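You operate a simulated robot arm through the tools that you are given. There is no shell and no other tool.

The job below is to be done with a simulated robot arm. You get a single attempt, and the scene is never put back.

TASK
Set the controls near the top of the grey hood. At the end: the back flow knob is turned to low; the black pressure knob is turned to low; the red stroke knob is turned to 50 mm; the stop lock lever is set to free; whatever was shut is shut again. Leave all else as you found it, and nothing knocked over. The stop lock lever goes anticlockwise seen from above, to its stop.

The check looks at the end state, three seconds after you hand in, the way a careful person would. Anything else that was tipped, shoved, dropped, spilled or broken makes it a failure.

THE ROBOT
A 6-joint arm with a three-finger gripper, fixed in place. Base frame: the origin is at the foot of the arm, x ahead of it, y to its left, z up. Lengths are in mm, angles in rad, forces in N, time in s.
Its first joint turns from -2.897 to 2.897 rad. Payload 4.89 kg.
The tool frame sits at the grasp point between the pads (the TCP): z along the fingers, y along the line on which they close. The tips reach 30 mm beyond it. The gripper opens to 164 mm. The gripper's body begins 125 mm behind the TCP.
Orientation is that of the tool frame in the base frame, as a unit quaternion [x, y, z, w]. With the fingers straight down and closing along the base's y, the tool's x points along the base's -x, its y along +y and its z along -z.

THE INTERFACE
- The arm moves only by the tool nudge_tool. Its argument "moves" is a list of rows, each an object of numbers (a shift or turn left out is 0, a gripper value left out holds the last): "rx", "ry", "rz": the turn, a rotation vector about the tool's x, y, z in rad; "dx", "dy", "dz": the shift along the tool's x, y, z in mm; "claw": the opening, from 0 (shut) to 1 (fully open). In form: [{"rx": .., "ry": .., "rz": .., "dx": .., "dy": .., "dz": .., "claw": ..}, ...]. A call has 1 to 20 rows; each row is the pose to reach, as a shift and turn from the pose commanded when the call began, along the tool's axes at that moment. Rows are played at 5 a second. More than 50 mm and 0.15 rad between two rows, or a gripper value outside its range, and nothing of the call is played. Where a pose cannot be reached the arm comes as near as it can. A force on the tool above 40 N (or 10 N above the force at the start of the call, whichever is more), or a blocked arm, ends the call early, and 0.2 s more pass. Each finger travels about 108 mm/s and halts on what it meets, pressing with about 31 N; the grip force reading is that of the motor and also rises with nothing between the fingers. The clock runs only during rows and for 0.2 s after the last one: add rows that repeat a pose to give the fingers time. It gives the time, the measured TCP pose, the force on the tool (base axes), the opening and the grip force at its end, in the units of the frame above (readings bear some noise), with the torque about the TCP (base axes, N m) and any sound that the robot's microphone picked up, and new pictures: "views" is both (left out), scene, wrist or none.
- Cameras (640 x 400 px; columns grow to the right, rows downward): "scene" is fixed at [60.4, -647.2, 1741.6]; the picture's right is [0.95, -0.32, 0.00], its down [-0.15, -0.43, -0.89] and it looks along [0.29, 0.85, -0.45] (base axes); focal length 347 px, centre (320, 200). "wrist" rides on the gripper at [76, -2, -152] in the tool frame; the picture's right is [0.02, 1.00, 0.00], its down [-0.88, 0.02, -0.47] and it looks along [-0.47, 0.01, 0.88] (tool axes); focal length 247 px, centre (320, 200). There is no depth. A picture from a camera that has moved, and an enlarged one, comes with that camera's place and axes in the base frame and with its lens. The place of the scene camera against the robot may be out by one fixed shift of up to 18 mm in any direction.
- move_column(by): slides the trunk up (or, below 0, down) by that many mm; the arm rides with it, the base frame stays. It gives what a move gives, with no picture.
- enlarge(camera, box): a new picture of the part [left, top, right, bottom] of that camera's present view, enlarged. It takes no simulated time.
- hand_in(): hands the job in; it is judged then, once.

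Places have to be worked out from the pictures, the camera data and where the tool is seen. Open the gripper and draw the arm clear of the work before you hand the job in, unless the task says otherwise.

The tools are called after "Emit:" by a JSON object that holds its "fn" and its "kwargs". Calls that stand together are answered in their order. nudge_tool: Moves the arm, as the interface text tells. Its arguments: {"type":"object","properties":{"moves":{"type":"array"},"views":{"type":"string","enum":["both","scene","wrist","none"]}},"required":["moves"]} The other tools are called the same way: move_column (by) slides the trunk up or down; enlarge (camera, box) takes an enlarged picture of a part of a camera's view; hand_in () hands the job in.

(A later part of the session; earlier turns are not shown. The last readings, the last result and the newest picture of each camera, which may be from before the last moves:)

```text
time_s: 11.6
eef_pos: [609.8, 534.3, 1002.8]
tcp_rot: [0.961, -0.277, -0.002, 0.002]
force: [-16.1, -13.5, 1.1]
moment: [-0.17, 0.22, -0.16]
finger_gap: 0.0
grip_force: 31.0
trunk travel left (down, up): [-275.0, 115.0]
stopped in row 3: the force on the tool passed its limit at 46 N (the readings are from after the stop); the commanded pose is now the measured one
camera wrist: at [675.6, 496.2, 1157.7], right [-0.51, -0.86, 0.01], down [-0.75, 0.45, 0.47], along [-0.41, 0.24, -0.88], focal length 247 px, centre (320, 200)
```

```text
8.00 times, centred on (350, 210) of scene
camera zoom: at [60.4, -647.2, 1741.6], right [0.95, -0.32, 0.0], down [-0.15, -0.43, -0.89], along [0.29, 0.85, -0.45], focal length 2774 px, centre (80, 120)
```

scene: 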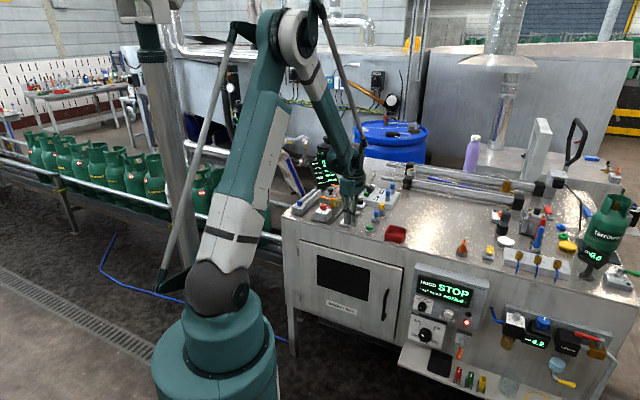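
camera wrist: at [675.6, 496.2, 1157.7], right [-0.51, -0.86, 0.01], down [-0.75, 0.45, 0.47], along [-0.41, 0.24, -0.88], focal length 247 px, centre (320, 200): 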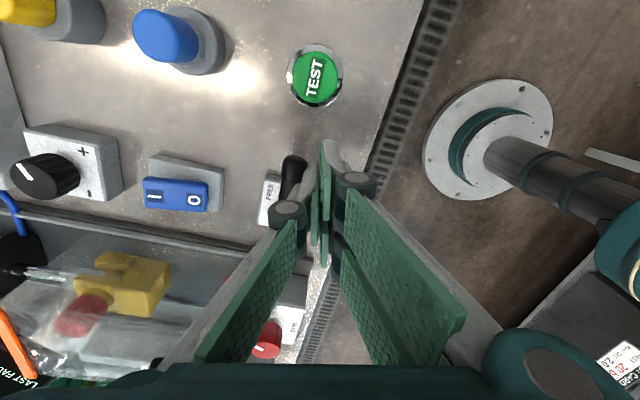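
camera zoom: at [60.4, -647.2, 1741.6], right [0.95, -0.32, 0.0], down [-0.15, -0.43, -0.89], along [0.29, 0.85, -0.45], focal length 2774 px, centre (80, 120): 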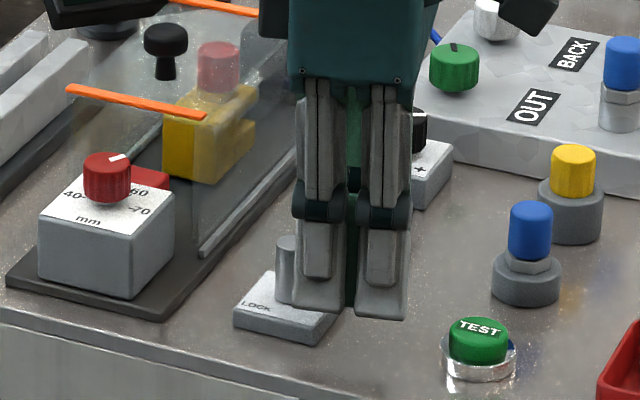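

It hit its stop square at FREE (46 N, then eased). I'll back off away from the handle and lift clear.

Emit:
{"fn": "nudge_tool", "kwargs": {"moves": [{"dy": 8, "claw": 0}, {"dy": 18, "claw": 0}, {"dy": 28, "claw": 0}, {"dy": 28, "dz": -40, "claw": 0}, {"dy": 28, "dz": -80, "claw": 0}, {"dy": 28, "dz": -120, "claw": 0}, {"dy": 28, "dz": -150, "claw": 0}, {"dy": 28, "dz": -150, "claw": 0.3}, {"dy": 28, "dz": -150, "claw": 0.6}, {"dy": 28, "dz": -150, "claw": 1}, {"dy": 28, "dz": -150, "claw": 1}], "views": "both"}}

Emit:
{"fn": "enlarge", "kwargs": {"camera": "wrist", "box": [200, 110, 400, 235]}}

Emit:
{"fn": "enlarge", "kwargs": {"camera": "scene", "box": [310, 185, 390, 235]}}

```text
time_s: 14.0
eef_pos: [596.3, 512.1, 1151.4]
tcp_rot: [0.961, -0.277, -0.002, 0.001]
force: [-0.2, -0.5, 0.5]
moment: [0.0, 0.0, 0.01]
finger_gap: 164.2
grip_force: 0.0
trunk travel left (down, up): [-275.0, 115.0]
camera wrist: at [662.3, 474.1, 1305.7], right [-0.51, -0.86, 0.0], down [-0.75, 0.45, 0.47], along [-0.41, 0.24, -0.88], focal length 247 px, centre (320, 200)
```

scene: 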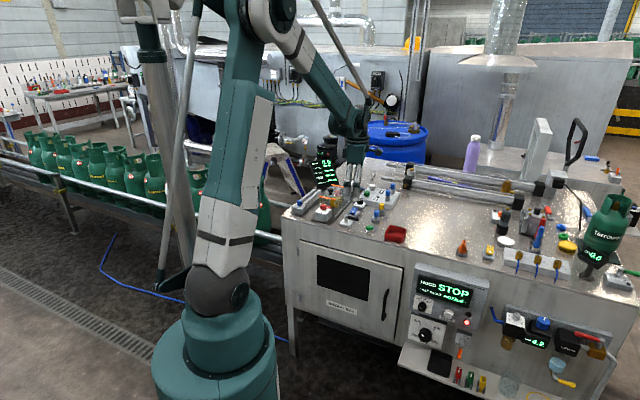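
wrist: 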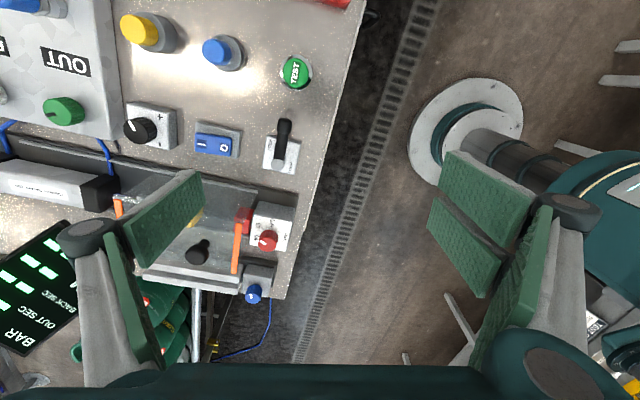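

```text
3.20 times, centred on (300, 172) of wrist
camera zoom: at [662.3, 474.1, 1305.7], right [-0.51, -0.86, 0.0], down [-0.75, 0.45, 0.47], along [-0.41, 0.24, -0.88], focal length 790 px, centre (384, 288)
```

zoom: 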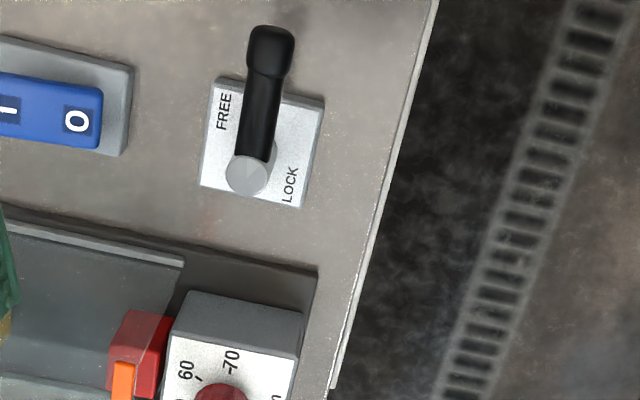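

```text
8.00 times, centred on (350, 210) of scene
camera zoom: at [60.4, -647.2, 1741.6], right [0.95, -0.32, 0.0], down [-0.15, -0.43, -0.89], along [0.29, 0.85, -0.45], focal length 2774 px, centre (80, 120)
```

zoom: 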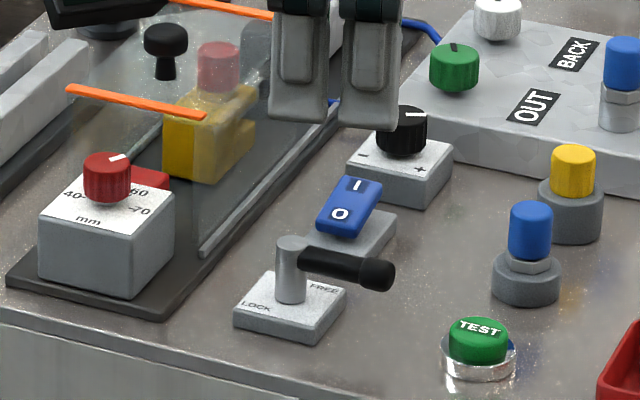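

The lever now rests at FREE. Next is the red stroke knob: I'll yaw the tool so its single finger and wide side clear the cover, and move above the knob at about (510,651), staying at z 1150.

Emit:
{"fn": "nudge_tool", "kwargs": {"moves": [{"rz": 0.1464, "dx": -14.8, "dy": -7.2}, {"rz": 0.2928, "dx": -29.7, "dy": -14.4}, {"rz": 0.4392, "dx": -44.5, "dy": -21.6}, {"rz": 0.5856, "dx": -59.3, "dy": -28.8}, {"rz": 0.732, "dx": -74.2, "dy": -36}, {"rz": 0.8784, "dx": -89, "dy": -43.2}, {"rz": 1.0248, "dx": -103.8, "dy": -50.4}, {"rz": 1.1712, "dx": -118.6, "dy": -57.6}, {"rz": 1.3176, "dx": -133.5, "dy": -64.8}, {"rz": 1.464, "dx": -148.3, "dy": -72}, {"rz": 1.464, "dx": -148.3, "dy": -72, "claw": 1}], "views": "both"}}

Emit:
{"fn": "enlarge", "kwargs": {"camera": "wrist", "box": [240, 90, 400, 190]}}

```text
time_s: 16.4
eef_pos: [510.5, 651.7, 1153.9]
tcp_rot: [-0.53, 0.848, 0.0, -0.002]
force: [-0.2, 0.1, 0.4]
moment: [-0.06, -0.01, -0.02]
finger_gap: 163.8
grip_force: 0.1
trunk travel left (down, up): [-275.0, 115.0]
camera wrist: at [477.3, 583.0, 1307.4], right [-0.91, 0.42, 0.0], down [0.37, 0.8, 0.47], along [0.2, 0.43, -0.88], focal length 247 px, centre (320, 200)
```

scene: 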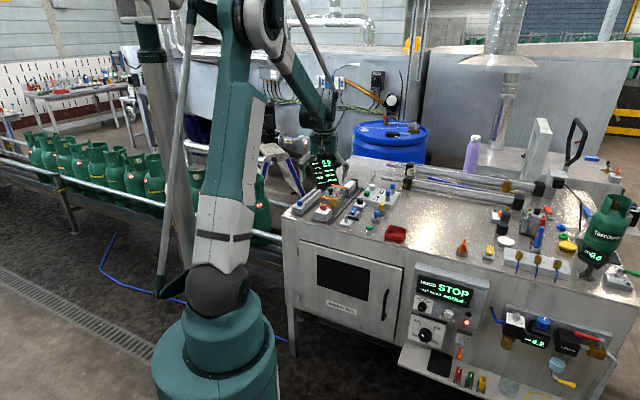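
wrist: 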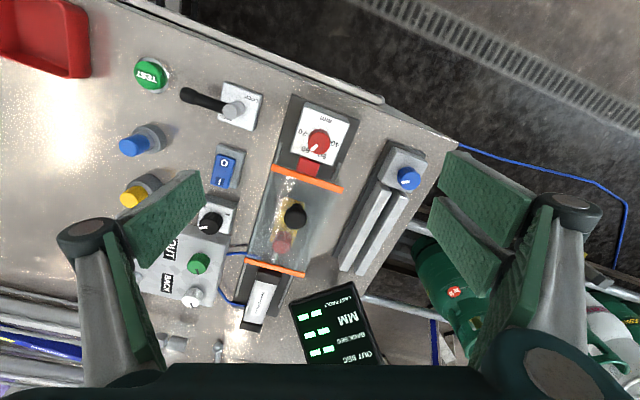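

```text
4.00 times, centred on (320, 140) of wrist
camera zoom: at [477.3, 583.0, 1307.4], right [-0.91, 0.42, 0.0], down [0.37, 0.8, 0.47], along [0.2, 0.43, -0.88], focal length 988 px, centre (320, 440)
```

zoom: 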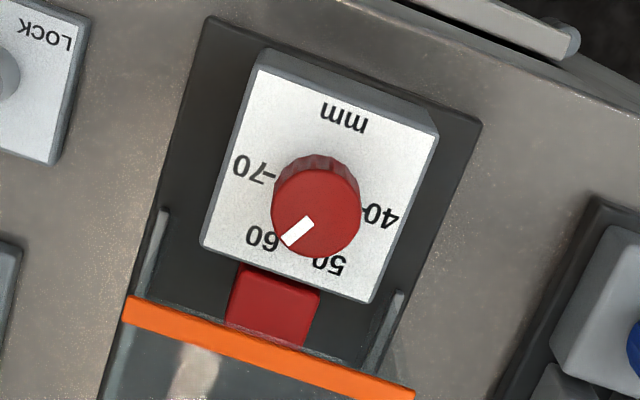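

The knob sits within about 1–2 mm of the tool axis, and its ticks work out 60° apart with 50 lying 60° anticlockwise of the present pointer. I'll narrow the claw to about 60 mm and come down around the knob, tips stopping near z 1012.

Emit:
{"fn": "nudge_tool", "kwargs": {"moves": [{"claw": 0.37}, {"claw": 0.37}, {"claw": 0.37}, {"dz": 30, "claw": 0.37}, {"dz": 60, "claw": 0.37}, {"dz": 85, "claw": 0.37}, {"dz": 98, "claw": 0.37}, {"dz": 98, "claw": 0.37}], "views": "both"}}

Emit:
{"fn": "enlarge", "kwargs": {"camera": "scene", "box": [295, 175, 375, 225]}}

Emit:
{"fn": "enlarge", "kwargs": {"camera": "wrist", "box": [220, 110, 420, 235]}}

```text
time_s: 18.2
eef_pos: [509.7, 653.1, 1055.7]
tcp_rot: [-0.53, 0.848, 0.0, -0.002]
force: [-0.9, -0.2, 0.5]
moment: [-0.02, 0.06, -0.01]
finger_gap: 60.5
grip_force: 0.0
trunk travel left (down, up): [-275.0, 115.0]
camera wrist: at [477.4, 583.9, 1209.5], right [-0.91, 0.42, 0.0], down [0.37, 0.8, 0.47], along [0.2, 0.43, -0.88], focal length 247 px, centre (320, 200)
```

scene: 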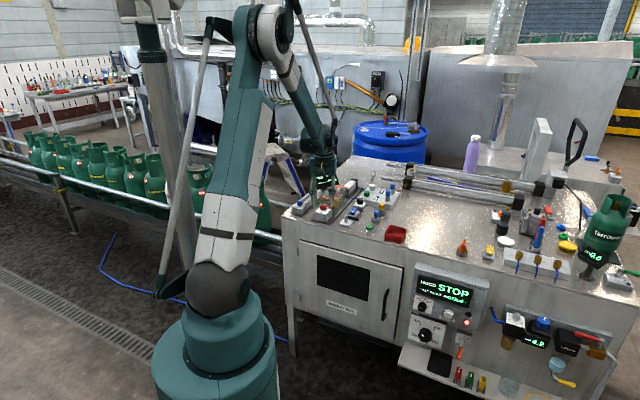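
wrist: 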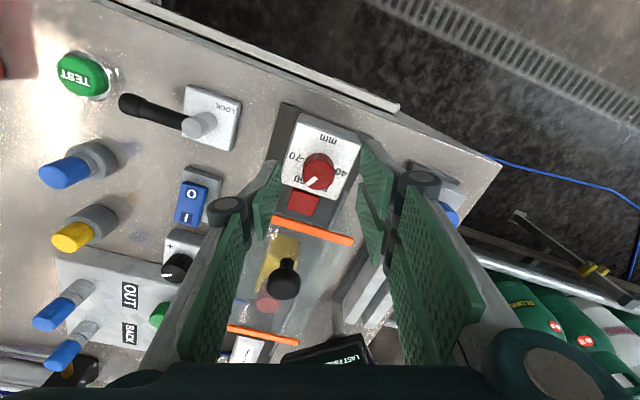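

```text
8.00 times, centred on (335, 200) of scene
camera zoom: at [60.4, -647.2, 1741.6], right [0.95, -0.32, 0.0], down [-0.15, -0.43, -0.89], along [0.29, 0.85, -0.45], focal length 2774 px, centre (200, 200)
```

zoom: 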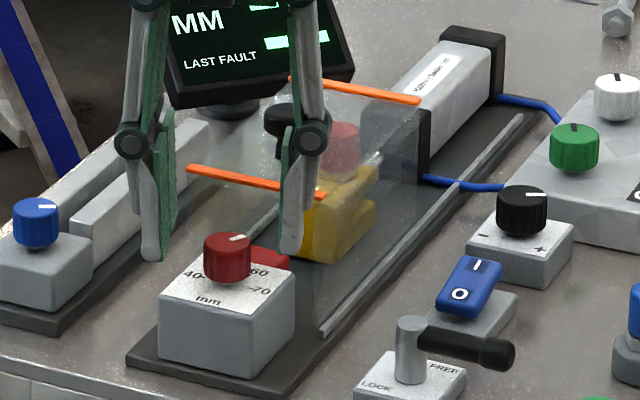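

```text
3.20 times, centred on (320, 172) of wrist
camera zoom: at [477.4, 583.9, 1209.5], right [-0.91, 0.42, 0.0], down [0.37, 0.8, 0.47], along [0.2, 0.43, -0.88], focal length 790 px, centre (320, 288)
```

zoom: 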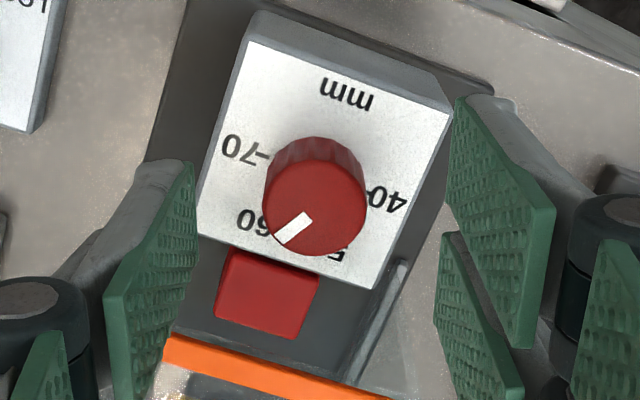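

Knob is about 1.5 mm off in tool y and otherwise centred; the fingers are clear of the cover. I'll shift and lower another 15 mm so the tips overlap the knob.

Emit:
{"fn": "nudge_tool", "kwargs": {"moves": [{"dy": -1.5, "dz": 5, "claw": 0.37}, {"dy": -1.5, "dz": 10, "claw": 0.37}, {"dy": -1.5, "dz": 15, "claw": 0.37}, {"dy": -1.5, "dz": 15, "claw": 0.37}], "views": "wrist"}}

Emit:
{"fn": "enlarge", "kwargs": {"camera": "scene", "box": [310, 190, 350, 220]}}

Emit:
{"fn": "enlarge", "kwargs": {"camera": "wrist", "box": [220, 110, 420, 235]}}

```text
time_s: 19.2
eef_pos: [510.0, 651.4, 1040.0]
tcp_rot: [-0.53, 0.848, 0.0, -0.002]
force: [0.2, -0.1, -0.7]
moment: [0.0, 0.04, -0.02]
finger_gap: 60.7
grip_force: 0.1
trunk travel left (down, up): [-275.0, 115.0]
camera wrist: at [478.5, 582.8, 1194.7], right [-0.91, 0.42, 0.0], down [0.37, 0.8, 0.47], along [0.2, 0.43, -0.88], focal length 247 px, centre (320, 200)
```

wrist: 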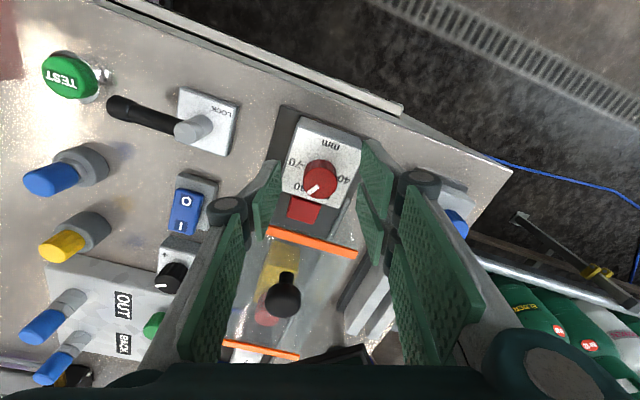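

```text
13.33 times, centred on (330, 205) of scene
camera zoom: at [60.4, -647.2, 1741.6], right [0.95, -0.32, 0.0], down [-0.15, -0.43, -0.89], along [0.29, 0.85, -0.45], focal length 4623 px, centre (187, 133)
```

zoom: 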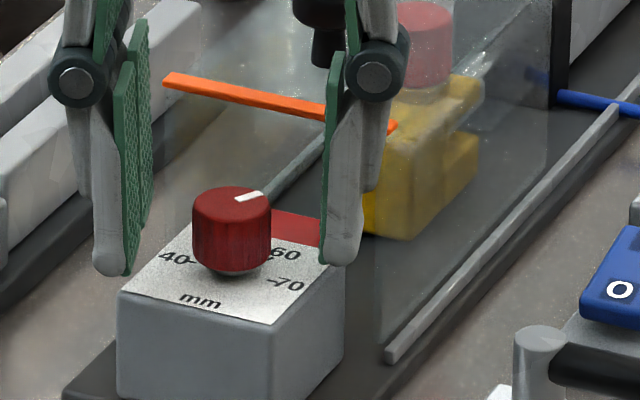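

```text
3.20 times, centred on (320, 172) of wrist
camera zoom: at [478.5, 582.8, 1194.7], right [-0.91, 0.42, 0.0], down [0.37, 0.8, 0.47], along [0.2, 0.43, -0.88], focal length 790 px, centre (320, 288)
```

zoom: 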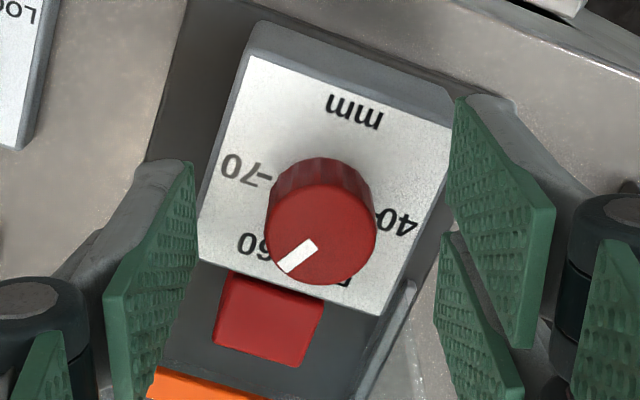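

The tips are level with the lower part of the knob and straddle it. Closing on it now.

Emit:
{"fn": "nudge_tool", "kwargs": {"moves": [{"claw": 0.2}, {"claw": 0.1}, {"claw": 0.05}, {"claw": 0.05}], "views": "wrist"}}

Emit:
{"fn": "enlarge", "kwargs": {"camera": "scene", "box": [310, 190, 350, 220]}}

Emit:
{"fn": "enlarge", "kwargs": {"camera": "wrist", "box": [220, 110, 420, 235]}}

```text
time_s: 20.2
eef_pos: [510.6, 652.4, 1040.7]
tcp_rot: [-0.53, 0.848, -0.001, -0.002]
force: [1.0, -0.8, -1.0]
moment: [-0.01, -0.09, 0.0]
finger_gap: 24.7
grip_force: 45.2
trunk travel left (down, up): [-275.0, 115.0]
camera wrist: at [478.5, 582.8, 1194.7], right [-0.91, 0.42, 0.0], down [0.37, 0.8, 0.47], along [0.2, 0.43, -0.88], focal length 247 px, centre (320, 200)
```

wrist: 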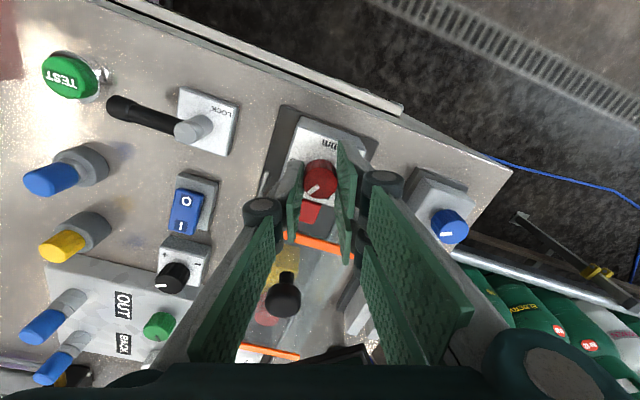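

```text
13.33 times, centred on (330, 205) of scene
camera zoom: at [60.4, -647.2, 1741.6], right [0.95, -0.32, 0.0], down [-0.15, -0.43, -0.89], along [0.29, 0.85, -0.45], focal length 4623 px, centre (187, 133)
```

zoom: 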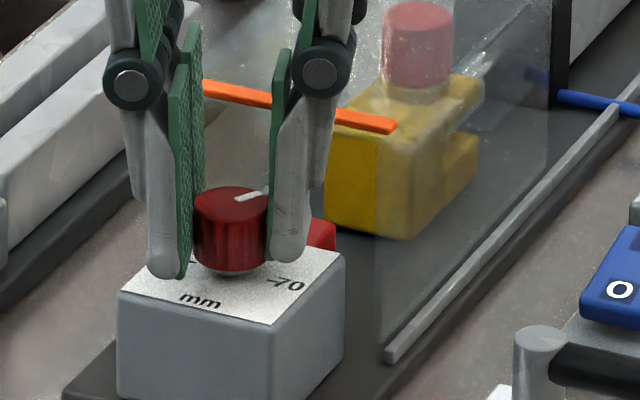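

```text
3.20 times, centred on (320, 172) of wrist
camera zoom: at [478.5, 582.8, 1194.7], right [-0.91, 0.42, 0.0], down [0.37, 0.8, 0.47], along [0.2, 0.43, -0.88], focal length 790 px, centre (320, 288)
```

zoom: 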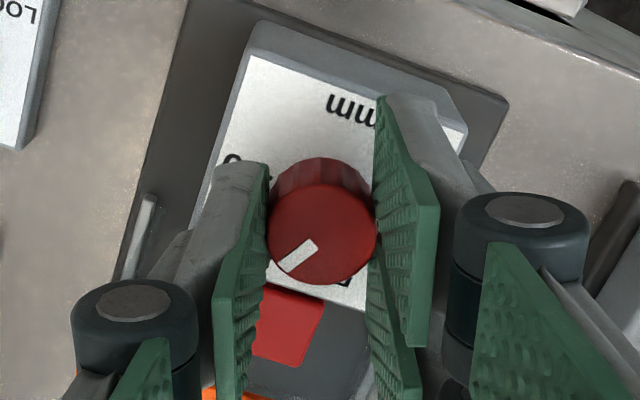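

Gripped at 24.7 mm with no side force. I'll turn it anticlockwise about half of the 60° first and check the reading and pointer.

Emit:
{"fn": "nudge_tool", "kwargs": {"moves": [{"rz": -0.13, "claw": 0.05}, {"rz": -0.26, "claw": 0.05}, {"rz": -0.39, "claw": 0.05}, {"rz": -0.52, "claw": 0.05}], "views": "wrist"}}

Emit:
{"fn": "enlarge", "kwargs": {"camera": "scene", "box": [310, 190, 350, 220]}}

Emit:
{"fn": "enlarge", "kwargs": {"camera": "wrist", "box": [220, 110, 420, 235]}}

```text
time_s: 21.2
eef_pos: [510.7, 653.2, 1040.2]
tcp_rot: [0.73, -0.683, 0.0, 0.002]
force: [3.6, -3.9, 8.4]
moment: [-1.2, -0.1, -0.01]
finger_gap: 24.4
grip_force: 45.1
trunk travel left (down, up): [-275.0, 115.0]
camera wrist: at [517.3, 576.1, 1194.5], right [-1.0, -0.09, 0.0], down [-0.08, 0.88, 0.47], along [-0.04, 0.47, -0.88], focal length 247 px, centre (320, 200)
```

wrist: 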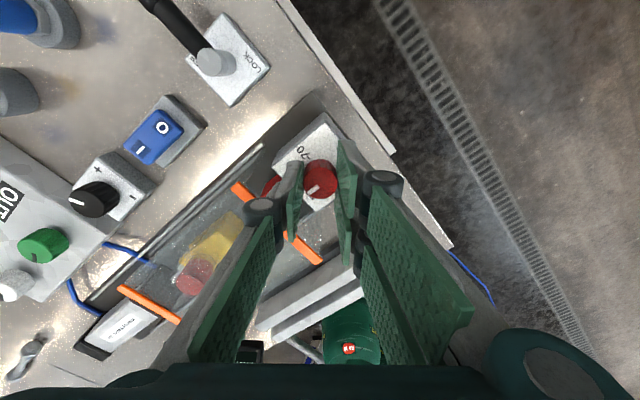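

```text
13.33 times, centred on (330, 205) of scene
camera zoom: at [60.4, -647.2, 1741.6], right [0.95, -0.32, 0.0], down [-0.15, -0.43, -0.89], along [0.29, 0.85, -0.45], focal length 4623 px, centre (187, 133)
```

zoom: 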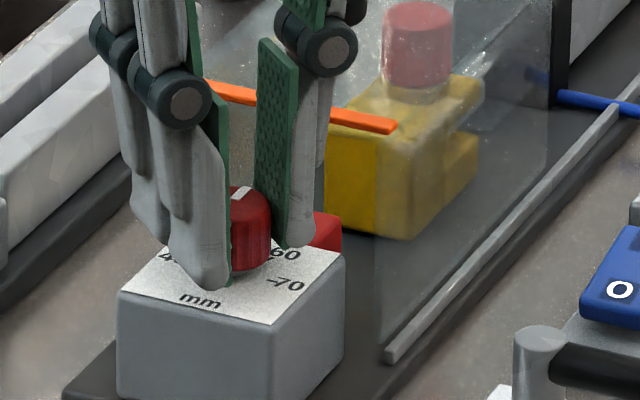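

```text
3.20 times, centred on (320, 172) of wrist
camera zoom: at [517.3, 576.1, 1194.5], right [-1.0, -0.09, 0.0], down [-0.08, 0.88, 0.47], along [-0.04, 0.47, -0.88], focal length 790 px, centre (320, 288)
```

zoom: 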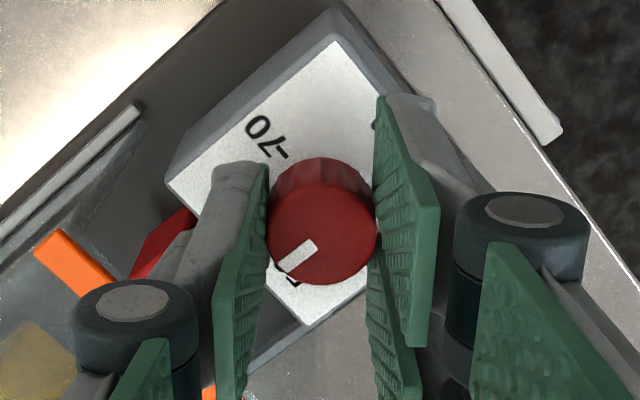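

The knob follows the fingers, pointer about half way. There's a small upward force and moment, so a tip may be brushing the dial plate. I'll let go, raise 3 mm, and grip again before finishing.

Emit:
{"fn": "nudge_tool", "kwargs": {"moves": [{"rz": 0, "claw": 0.22}, {"rz": 0, "claw": 0.22}, {"dz": -3, "claw": 0.22}, {"dz": -3, "claw": 0.22}], "views": "wrist"}}

Emit:
{"fn": "enlarge", "kwargs": {"camera": "wrist", "box": [220, 110, 420, 235]}}

Emit:
{"fn": "enlarge", "kwargs": {"camera": "scene", "box": [310, 190, 350, 220]}}

```text
time_s: 22.2
eef_pos: [511.1, 652.8, 1043.5]
tcp_rot: [0.73, -0.683, 0.0, 0.002]
force: [0.0, -0.2, 0.0]
moment: [0.01, 0.01, 0.02]
finger_gap: 36.0
grip_force: 0.2
trunk travel left (down, up): [-275.0, 115.0]
camera wrist: at [517.2, 576.2, 1197.2], right [-1.0, -0.09, 0.0], down [-0.08, 0.88, 0.47], along [-0.04, 0.47, -0.88], focal length 247 px, centre (320, 200)
```

wrist: 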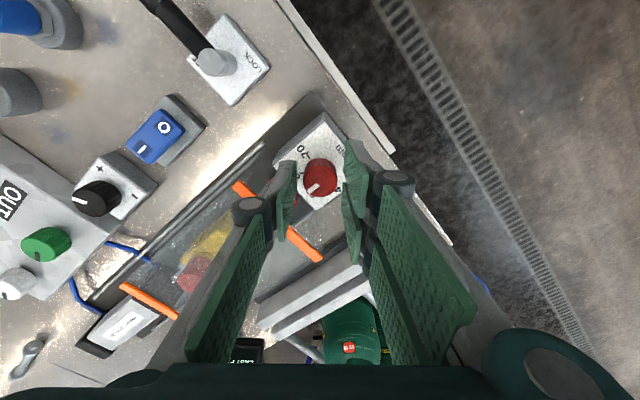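

```text
3.20 times, centred on (320, 172) of wrist
camera zoom: at [517.2, 576.2, 1197.2], right [-1.0, -0.09, 0.0], down [-0.08, 0.88, 0.47], along [-0.04, 0.47, -0.88], focal length 790 px, centre (320, 288)
```

zoom: 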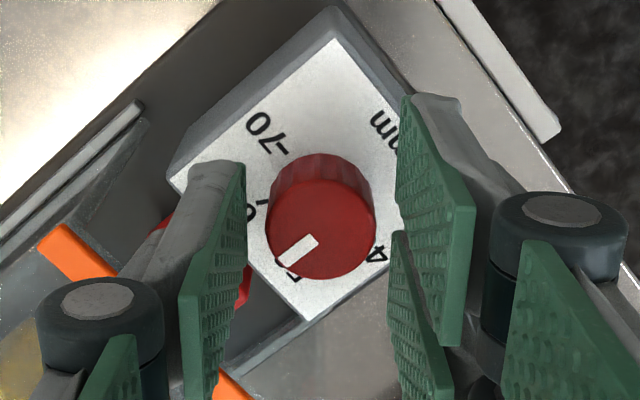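

```text
13.33 times, centred on (330, 205) of scene
camera zoom: at [60.4, -647.2, 1741.6], right [0.95, -0.32, 0.0], down [-0.15, -0.43, -0.89], along [0.29, 0.85, -0.45], focal length 4623 px, centre (187, 133)
```

zoom: 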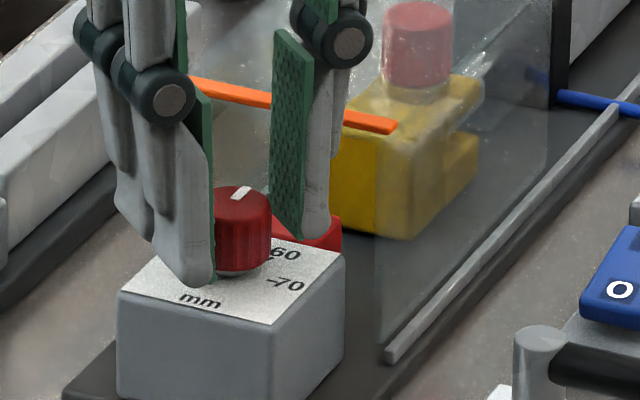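

Force is gone and the knob holds its half-way place. Grip again and turn the remaining 30°.

Emit:
{"fn": "nudge_tool", "kwargs": {"moves": [{"claw": 0.1}, {"claw": 0.05}, {"claw": 0.05}, {"rz": -0.13, "claw": 0.05}, {"rz": -0.26, "claw": 0.05}, {"rz": -0.39, "claw": 0.05}, {"rz": -0.527, "claw": 0.05}, {"rz": -0.527, "claw": 0.05}], "views": "wrist"}}

Emit:
{"fn": "enlarge", "kwargs": {"camera": "wrist", "box": [220, 110, 420, 235]}}

Emit:
{"fn": "enlarge", "kwargs": {"camera": "scene", "box": [310, 190, 350, 220]}}

```text
time_s: 24.0
eef_pos: [510.4, 652.3, 1043.3]
tcp_rot: [0.883, -0.47, -0.001, 0.002]
force: [-12.1, -5.6, -7.1]
moment: [-0.47, 0.22, 0.03]
finger_gap: 24.6
grip_force: 44.9
trunk travel left (down, up): [-275.0, 115.0]
camera wrist: at [554.6, 590.1, 1197.0], right [-0.82, -0.58, 0.0], down [-0.51, 0.72, 0.47], along [-0.28, 0.38, -0.88], focal length 247 px, centre (320, 200)
```

wrist: 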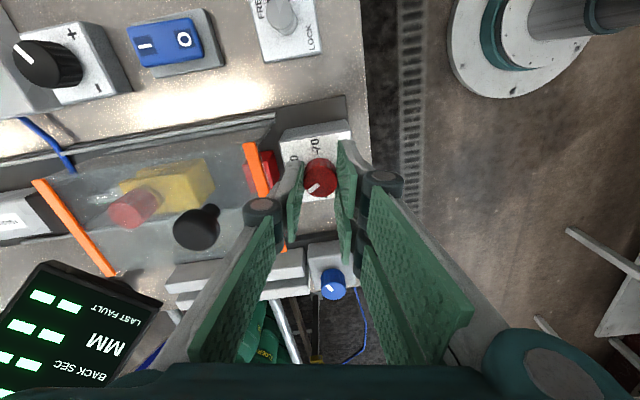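

```text
3.20 times, centred on (320, 172) of wrist
camera zoom: at [554.6, 590.1, 1197.0], right [-0.82, -0.58, 0.0], down [-0.51, 0.72, 0.47], along [-0.28, 0.38, -0.88], focal length 790 px, centre (320, 288)
```

zoom: 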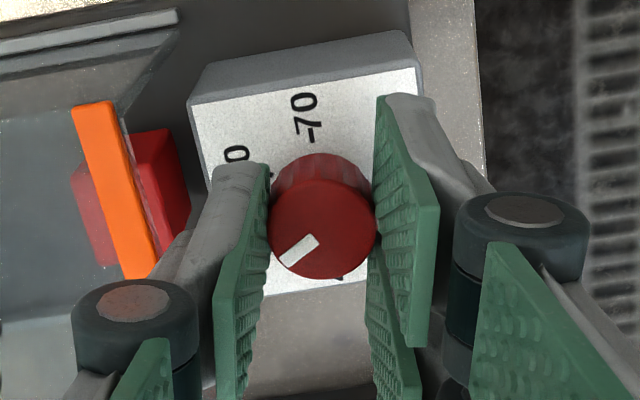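

```text
13.33 times, centred on (330, 205) of scene
camera zoom: at [60.4, -647.2, 1741.6], right [0.95, -0.32, 0.0], down [-0.15, -0.43, -0.89], along [0.29, 0.85, -0.45], focal length 4623 px, centre (187, 133)
```

zoom: 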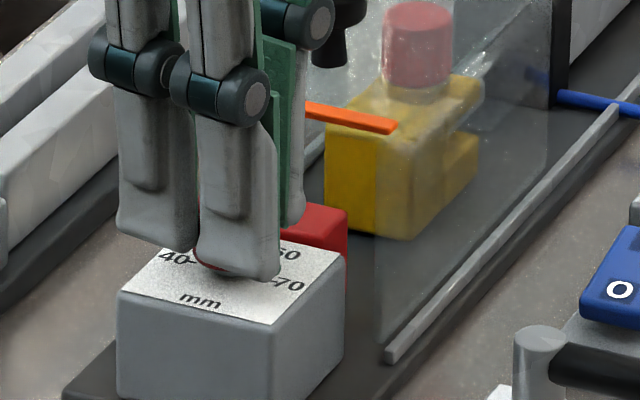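

Turned the whole 60°. I'll release, lift straight up, and check the pointer from above.

Emit:
{"fn": "nudge_tool", "kwargs": {"moves": [{"claw": 0.25}, {"claw": 0.35}, {"claw": 0.35}, {"dz": -30, "claw": 0.35}, {"dz": -60, "claw": 0.35}, {"dz": -90, "claw": 0.5}, {"dz": -110, "claw": 1}, {"dz": -110, "claw": 1}, {"dz": -110, "claw": 1}], "views": "both"}}

Emit:
{"fn": "enlarge", "kwargs": {"camera": "wrist", "box": [240, 90, 400, 190]}}

Emit:
{"fn": "enlarge", "kwargs": {"camera": "scene", "box": [310, 185, 374, 225]}}

```text
time_s: 26.0
eef_pos: [511.4, 653.5, 1154.7]
tcp_rot: [0.883, -0.47, -0.002, 0.001]
force: [-0.4, 0.1, 0.1]
moment: [-0.01, 0.02, 0.01]
finger_gap: 163.9
grip_force: 0.0
trunk travel left (down, up): [-275.0, 115.0]
camera wrist: at [555.3, 590.3, 1308.4], right [-0.82, -0.58, 0.0], down [-0.51, 0.72, 0.47], along [-0.28, 0.38, -0.88], focal length 247 px, centre (320, 200)
```

scene: 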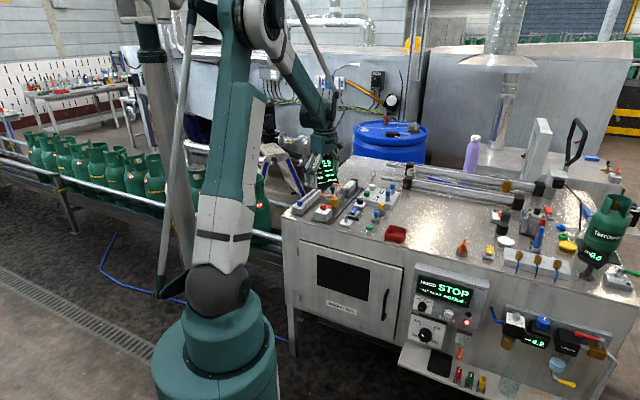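
wrist: 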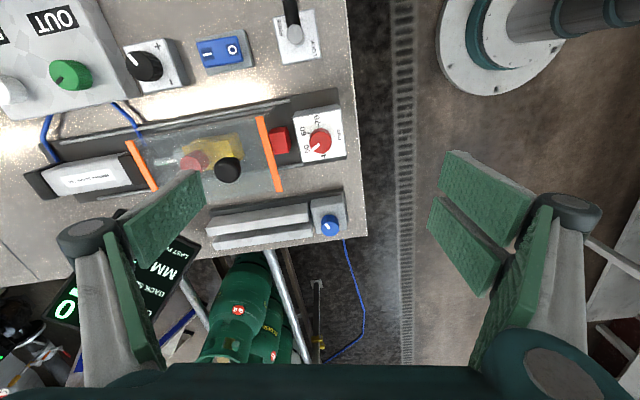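

```text
4.00 times, centred on (320, 140) of wrist
camera zoom: at [555.3, 590.3, 1308.4], right [-0.82, -0.58, 0.0], down [-0.51, 0.72, 0.47], along [-0.28, 0.38, -0.88], focal length 988 px, centre (320, 440)
```

zoom: 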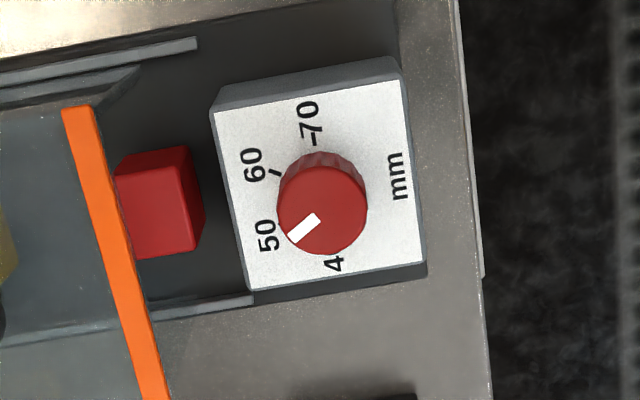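

```text
10.00 times, centred on (342, 205) of scene
camera zoom: at [60.4, -647.2, 1741.6], right [0.95, -0.32, 0.0], down [-0.15, -0.43, -0.89], along [0.29, 0.85, -0.45], focal length 3468 px, centre (100, 150)
```

zoom: 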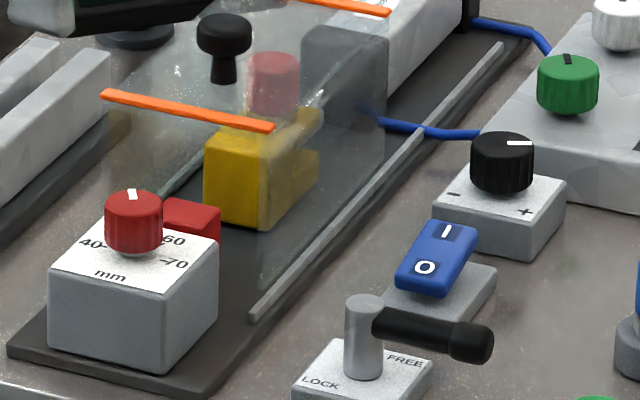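

The pointer is near 50 now and the red stop moved along with it. But opening the fingers nudged the clear cover rearward by about 19 mm, so I'll have to bring it back to where it was. First a closer look at the pointer and the cover.

Emit:
{"fn": "enlarge", "kwargs": {"camera": "wrist", "box": [295, 120, 351, 155]}}

Emit:
{"fn": "enlarge", "kwargs": {"camera": "scene", "box": [310, 170, 390, 220]}}

Emit:
{"fn": "enlarge", "kwargs": {"camera": "scene", "box": [316, 197, 340, 212]}}

```text
11.43 times, centred on (323, 138) of wrist
camera zoom: at [555.3, 590.3, 1308.4], right [-0.82, -0.58, 0.0], down [-0.51, 0.72, 0.47], along [-0.28, 0.38, -0.88], focal length 2823 px, centre (286, 914)
```

zoom: 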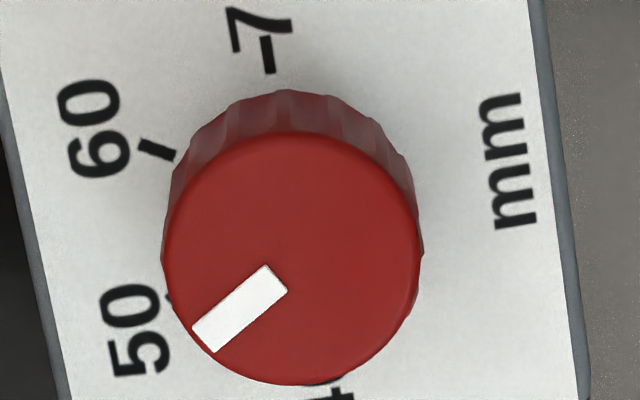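

```text
8.00 times, centred on (350, 195) of scene
camera zoom: at [60.4, -647.2, 1741.6], right [0.95, -0.32, 0.0], down [-0.15, -0.43, -0.89], along [0.29, 0.85, -0.45], focal length 2774 px, centre (80, 240)
```

zoom: 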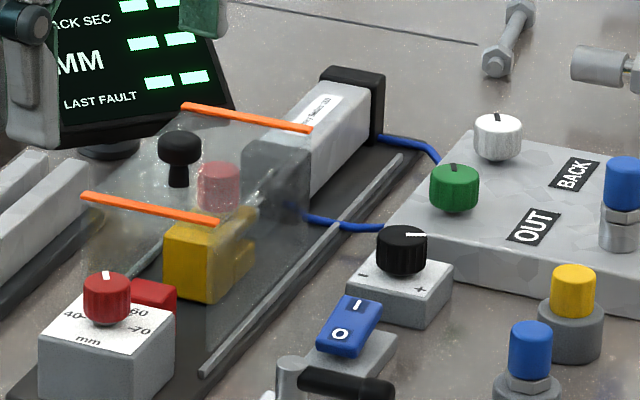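

```text
16.00 times, centred on (328, 204) of scene
camera zoom: at [60.4, -647.2, 1741.6], right [0.95, -0.32, 0.0], down [-0.15, -0.43, -0.89], along [0.29, 0.85, -0.45], focal length 5548 px, centre (192, 128)
```

zoom: 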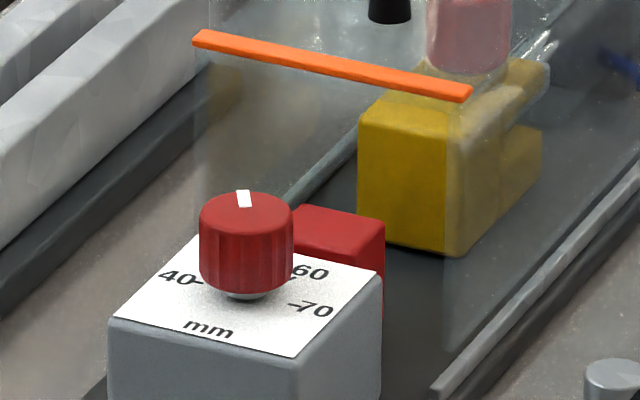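

The pointer measures within about a degree of the 50 tick, so the red knob is done. The cover's black handle now sits at about (577.6,719.4), 19 mm behind its start. I'll go above it with the fingers closing along the bench-width so I can draw it straight back to the front.

Emit:
{"fn": "nudge_tool", "kwargs": {"moves": [{"rz": 0.1397, "dx": -1.8, "dy": -9.2}, {"rz": 0.2794, "dx": -3.6, "dy": -18.3}, {"rz": 0.4191, "dx": -5.3, "dy": -27.5}, {"rz": 0.5588, "dx": -7.1, "dy": -36.7}, {"rz": 0.6985, "dx": -8.9, "dy": -45.9}, {"rz": 0.8382, "dx": -10.7, "dy": -55}, {"rz": 0.9779, "dx": -12.5, "dy": -64.2}, {"rz": 1.1176, "dx": -14.2, "dy": -73.4}, {"rz": 1.2573, "dx": -16, "dy": -82.5}, {"rz": 1.397, "dx": -17.8, "dy": -91.7}, {"rz": 1.397, "dx": -17.8, "dy": -91.7, "claw": 0.4}, {"rz": 1.397, "dx": -17.8, "dy": -91.7, "claw": 0.4}, {"rz": 1.397, "dx": -17.8, "dy": -91.7, "claw": 0.4}], "views": "both"}}

Emit:
{"fn": "enlarge", "kwargs": {"camera": "wrist", "box": [240, 90, 400, 190]}}

Emit:
{"fn": "enlarge", "kwargs": {"camera": "scene", "box": [310, 170, 390, 220]}}

```text
time_s: 28.8
eef_pos: [577.7, 718.2, 1152.5]
tcp_rot: [-0.374, 0.928, -0.001, -0.002]
force: [-0.6, 0.5, -0.1]
moment: [0.01, 0.01, 0.05]
finger_gap: 65.6
grip_force: 0.0
trunk travel left (down, up): [-275.0, 115.0]
camera wrist: at [523.6, 665.2, 1307.2], right [-0.71, 0.71, 0.0], down [0.62, 0.63, 0.47], along [0.33, 0.33, -0.88], focal length 247 px, centre (320, 200)
```

scene: 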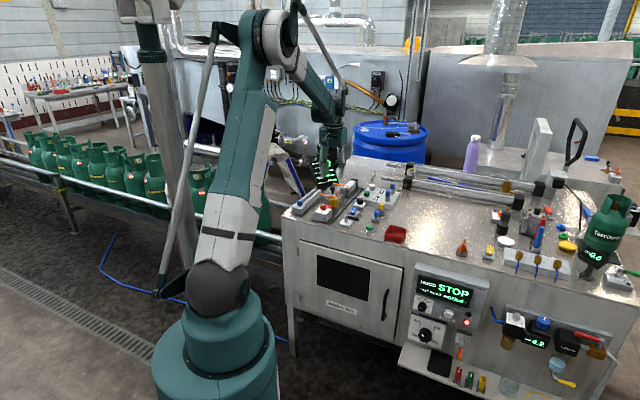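
wrist: 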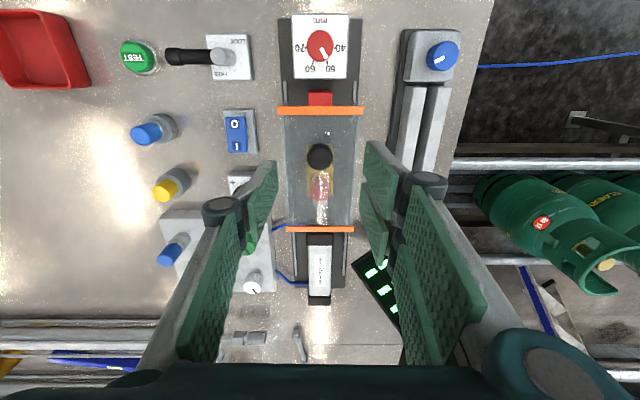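

```text
4.00 times, centred on (320, 140) of wrist
camera zoom: at [523.6, 665.2, 1307.2], right [-0.71, 0.71, 0.0], down [0.62, 0.63, 0.47], along [0.33, 0.33, -0.88], focal length 988 px, centre (320, 440)
```

zoom: 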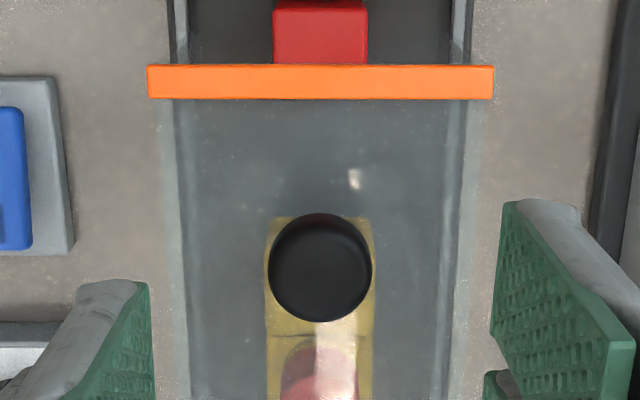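

```text
8.00 times, centred on (350, 195) of scene
camera zoom: at [60.4, -647.2, 1741.6], right [0.95, -0.32, 0.0], down [-0.15, -0.43, -0.89], along [0.29, 0.85, -0.45], focal length 2774 px, centre (80, 240)
```

zoom: 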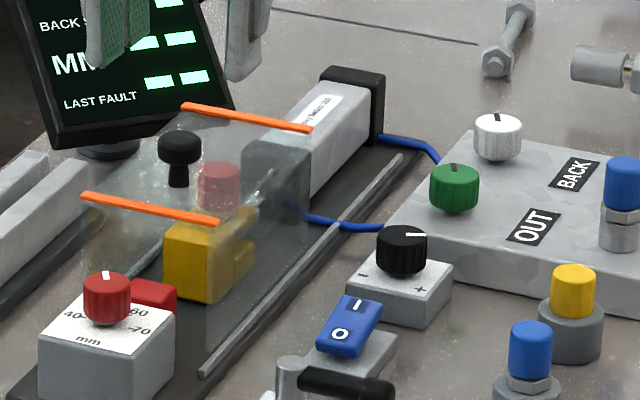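

The handle is right on the tool axis. I'll lower so the tips (z≈1058) flank the handle's head without touching the cover, then close on it.

Emit:
{"fn": "nudge_tool", "kwargs": {"moves": [{"dz": 25, "claw": 0.4}, {"dz": 50, "claw": 0.4}, {"dz": 64, "claw": 0.4}, {"dz": 64, "claw": 0.4}, {"dz": 64, "claw": 0.2}, {"dz": 64, "claw": 0.1}, {"dz": 64, "claw": 0.08}, {"dz": 64, "claw": 0.08}], "views": "both"}}

Emit:
{"fn": "enlarge", "kwargs": {"camera": "wrist", "box": [240, 110, 400, 210]}}

Emit:
{"fn": "enlarge", "kwargs": {"camera": "scene", "box": [310, 170, 390, 220]}}

```text
time_s: 30.6
eef_pos: [577.6, 719.7, 1087.9]
tcp_rot: [-0.374, 0.927, -0.001, -0.003]
force: [6.9, -7.9, -9.5]
moment: [-0.15, -0.2, -0.07]
finger_gap: 24.5
grip_force: 44.9
trunk travel left (down, up): [-275.0, 115.0]
camera wrist: at [523.5, 665.0, 1242.2], right [-0.71, 0.71, 0.0], down [0.62, 0.63, 0.47], along [0.33, 0.33, -0.88], focal length 247 px, centre (320, 200)
```

scene: 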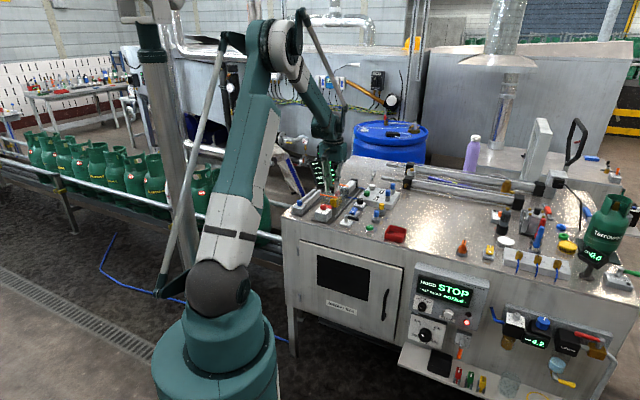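
wrist: 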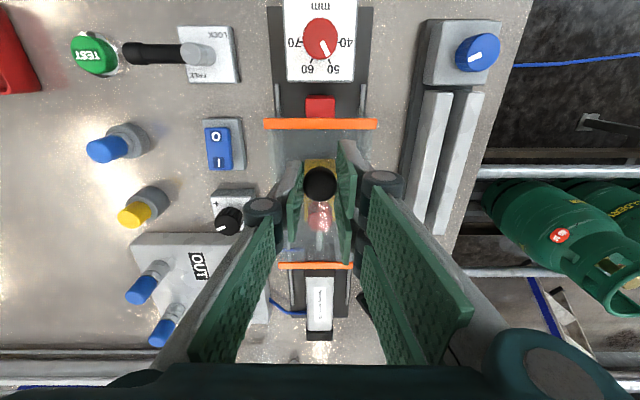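

```text
4.00 times, centred on (320, 160) of wrist
camera zoom: at [523.5, 665.0, 1242.2], right [-0.71, 0.71, 0.0], down [0.62, 0.63, 0.47], along [0.33, 0.33, -0.88], focal length 988 px, centre (320, 360)
```

zoom: 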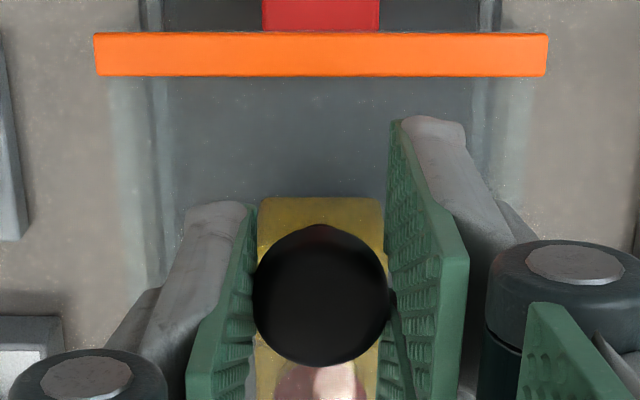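

```text
8.00 times, centred on (350, 195) of scene
camera zoom: at [60.4, -647.2, 1741.6], right [0.95, -0.32, 0.0], down [-0.15, -0.43, -0.89], along [0.29, 0.85, -0.45], focal length 2774 px, centre (80, 240)
```

zoom: 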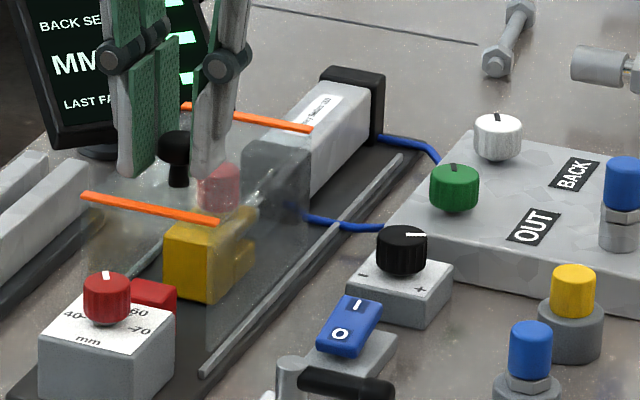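

Holding the handle. I'll draw the cover toward the bench front in small steps, 15 mm first.

Emit:
{"fn": "nudge_tool", "kwargs": {"moves": [{"dx": 4, "claw": 0.08}, {"dx": 8, "claw": 0.08}, {"dx": 12, "claw": 0.08}, {"dx": 15, "claw": 0.08}], "views": "wrist"}}

Emit:
{"fn": "enlarge", "kwargs": {"camera": "scene", "box": [310, 170, 390, 220]}}

```text
time_s: 31.6
eef_pos: [567.1, 706.9, 1089.7]
tcp_rot: [-0.374, 0.927, -0.001, -0.002]
force: [6.3, -5.8, -15.3]
moment: [-0.04, -0.18, -0.03]
finger_gap: 24.6
grip_force: 45.3
trunk travel left (down, up): [-275.0, 115.0]
camera wrist: at [512.8, 654.1, 1242.2], right [-0.71, 0.71, 0.0], down [0.62, 0.63, 0.47], along [0.33, 0.33, -0.88], focal length 247 px, centre (320, 200)
```

wrist: 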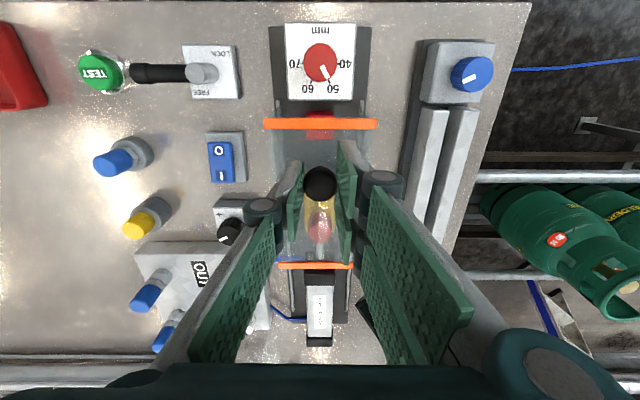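

```text
8.00 times, centred on (350, 195) of scene
camera zoom: at [60.4, -647.2, 1741.6], right [0.95, -0.32, 0.0], down [-0.15, -0.43, -0.89], along [0.29, 0.85, -0.45], focal length 2774 px, centre (80, 240)
```

zoom: 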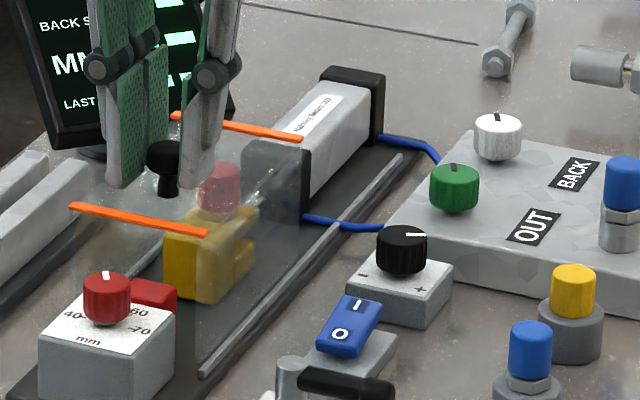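

The cover follows; by the fixed camera about 3–4 mm remain. I'll continue in 1 mm steps and watch for its stop.

Emit:
{"fn": "nudge_tool", "kwargs": {"moves": [{"dx": 1, "claw": 0.08}, {"dx": 2, "claw": 0.08}, {"dx": 3, "claw": 0.08}, {"dx": 4, "claw": 0.08}], "views": "none"}}

Emit:
{"fn": "enlarge", "kwargs": {"camera": "scene", "box": [310, 170, 390, 220]}}

```text
time_s: 32.6
eef_pos: [563.1, 706.9, 1089.1]
tcp_rot: [-0.374, 0.927, -0.001, -0.002]
force: [9.0, -8.3, -24.3]
moment: [-0.17, -0.21, -0.05]
finger_gap: 24.6
grip_force: 44.6
trunk travel left (down, up): [-275.0, 115.0]
```

```text
8.00 times, centred on (350, 195) of scene
camera zoom: at [60.4, -647.2, 1741.6], right [0.95, -0.32, 0.0], down [-0.15, -0.43, -0.89], along [0.29, 0.85, -0.45], focal length 2774 px, centre (80, 240)
```

zoom: 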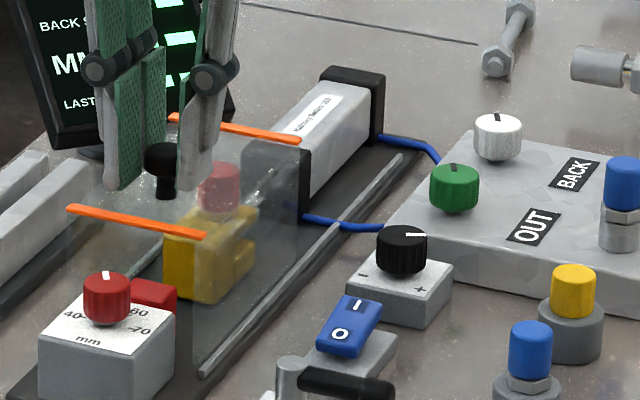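

The fixed camera shows both orange strips back at their first places. I'll compare with the earlier sharper zoom (strip then ran from about (165,80) to (398,127)).

Emit:
{"fn": "enlarge", "kwargs": {"camera": "scene", "box": [310, 190, 350, 220]}}

```text
13.33 times, centred on (330, 205) of scene
camera zoom: at [60.4, -647.2, 1741.6], right [0.95, -0.32, 0.0], down [-0.15, -0.43, -0.89], along [0.29, 0.85, -0.45], focal length 4623 px, centre (187, 133)
```

zoom: 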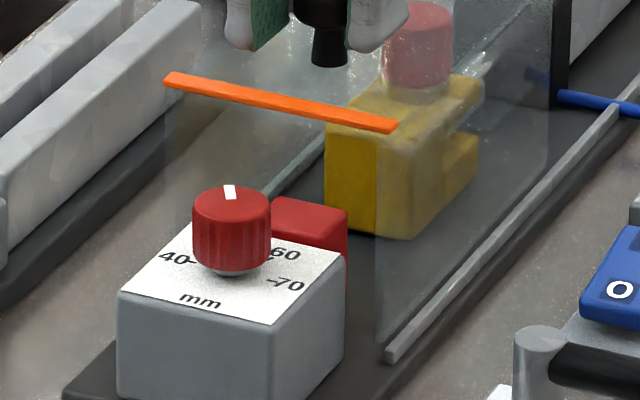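

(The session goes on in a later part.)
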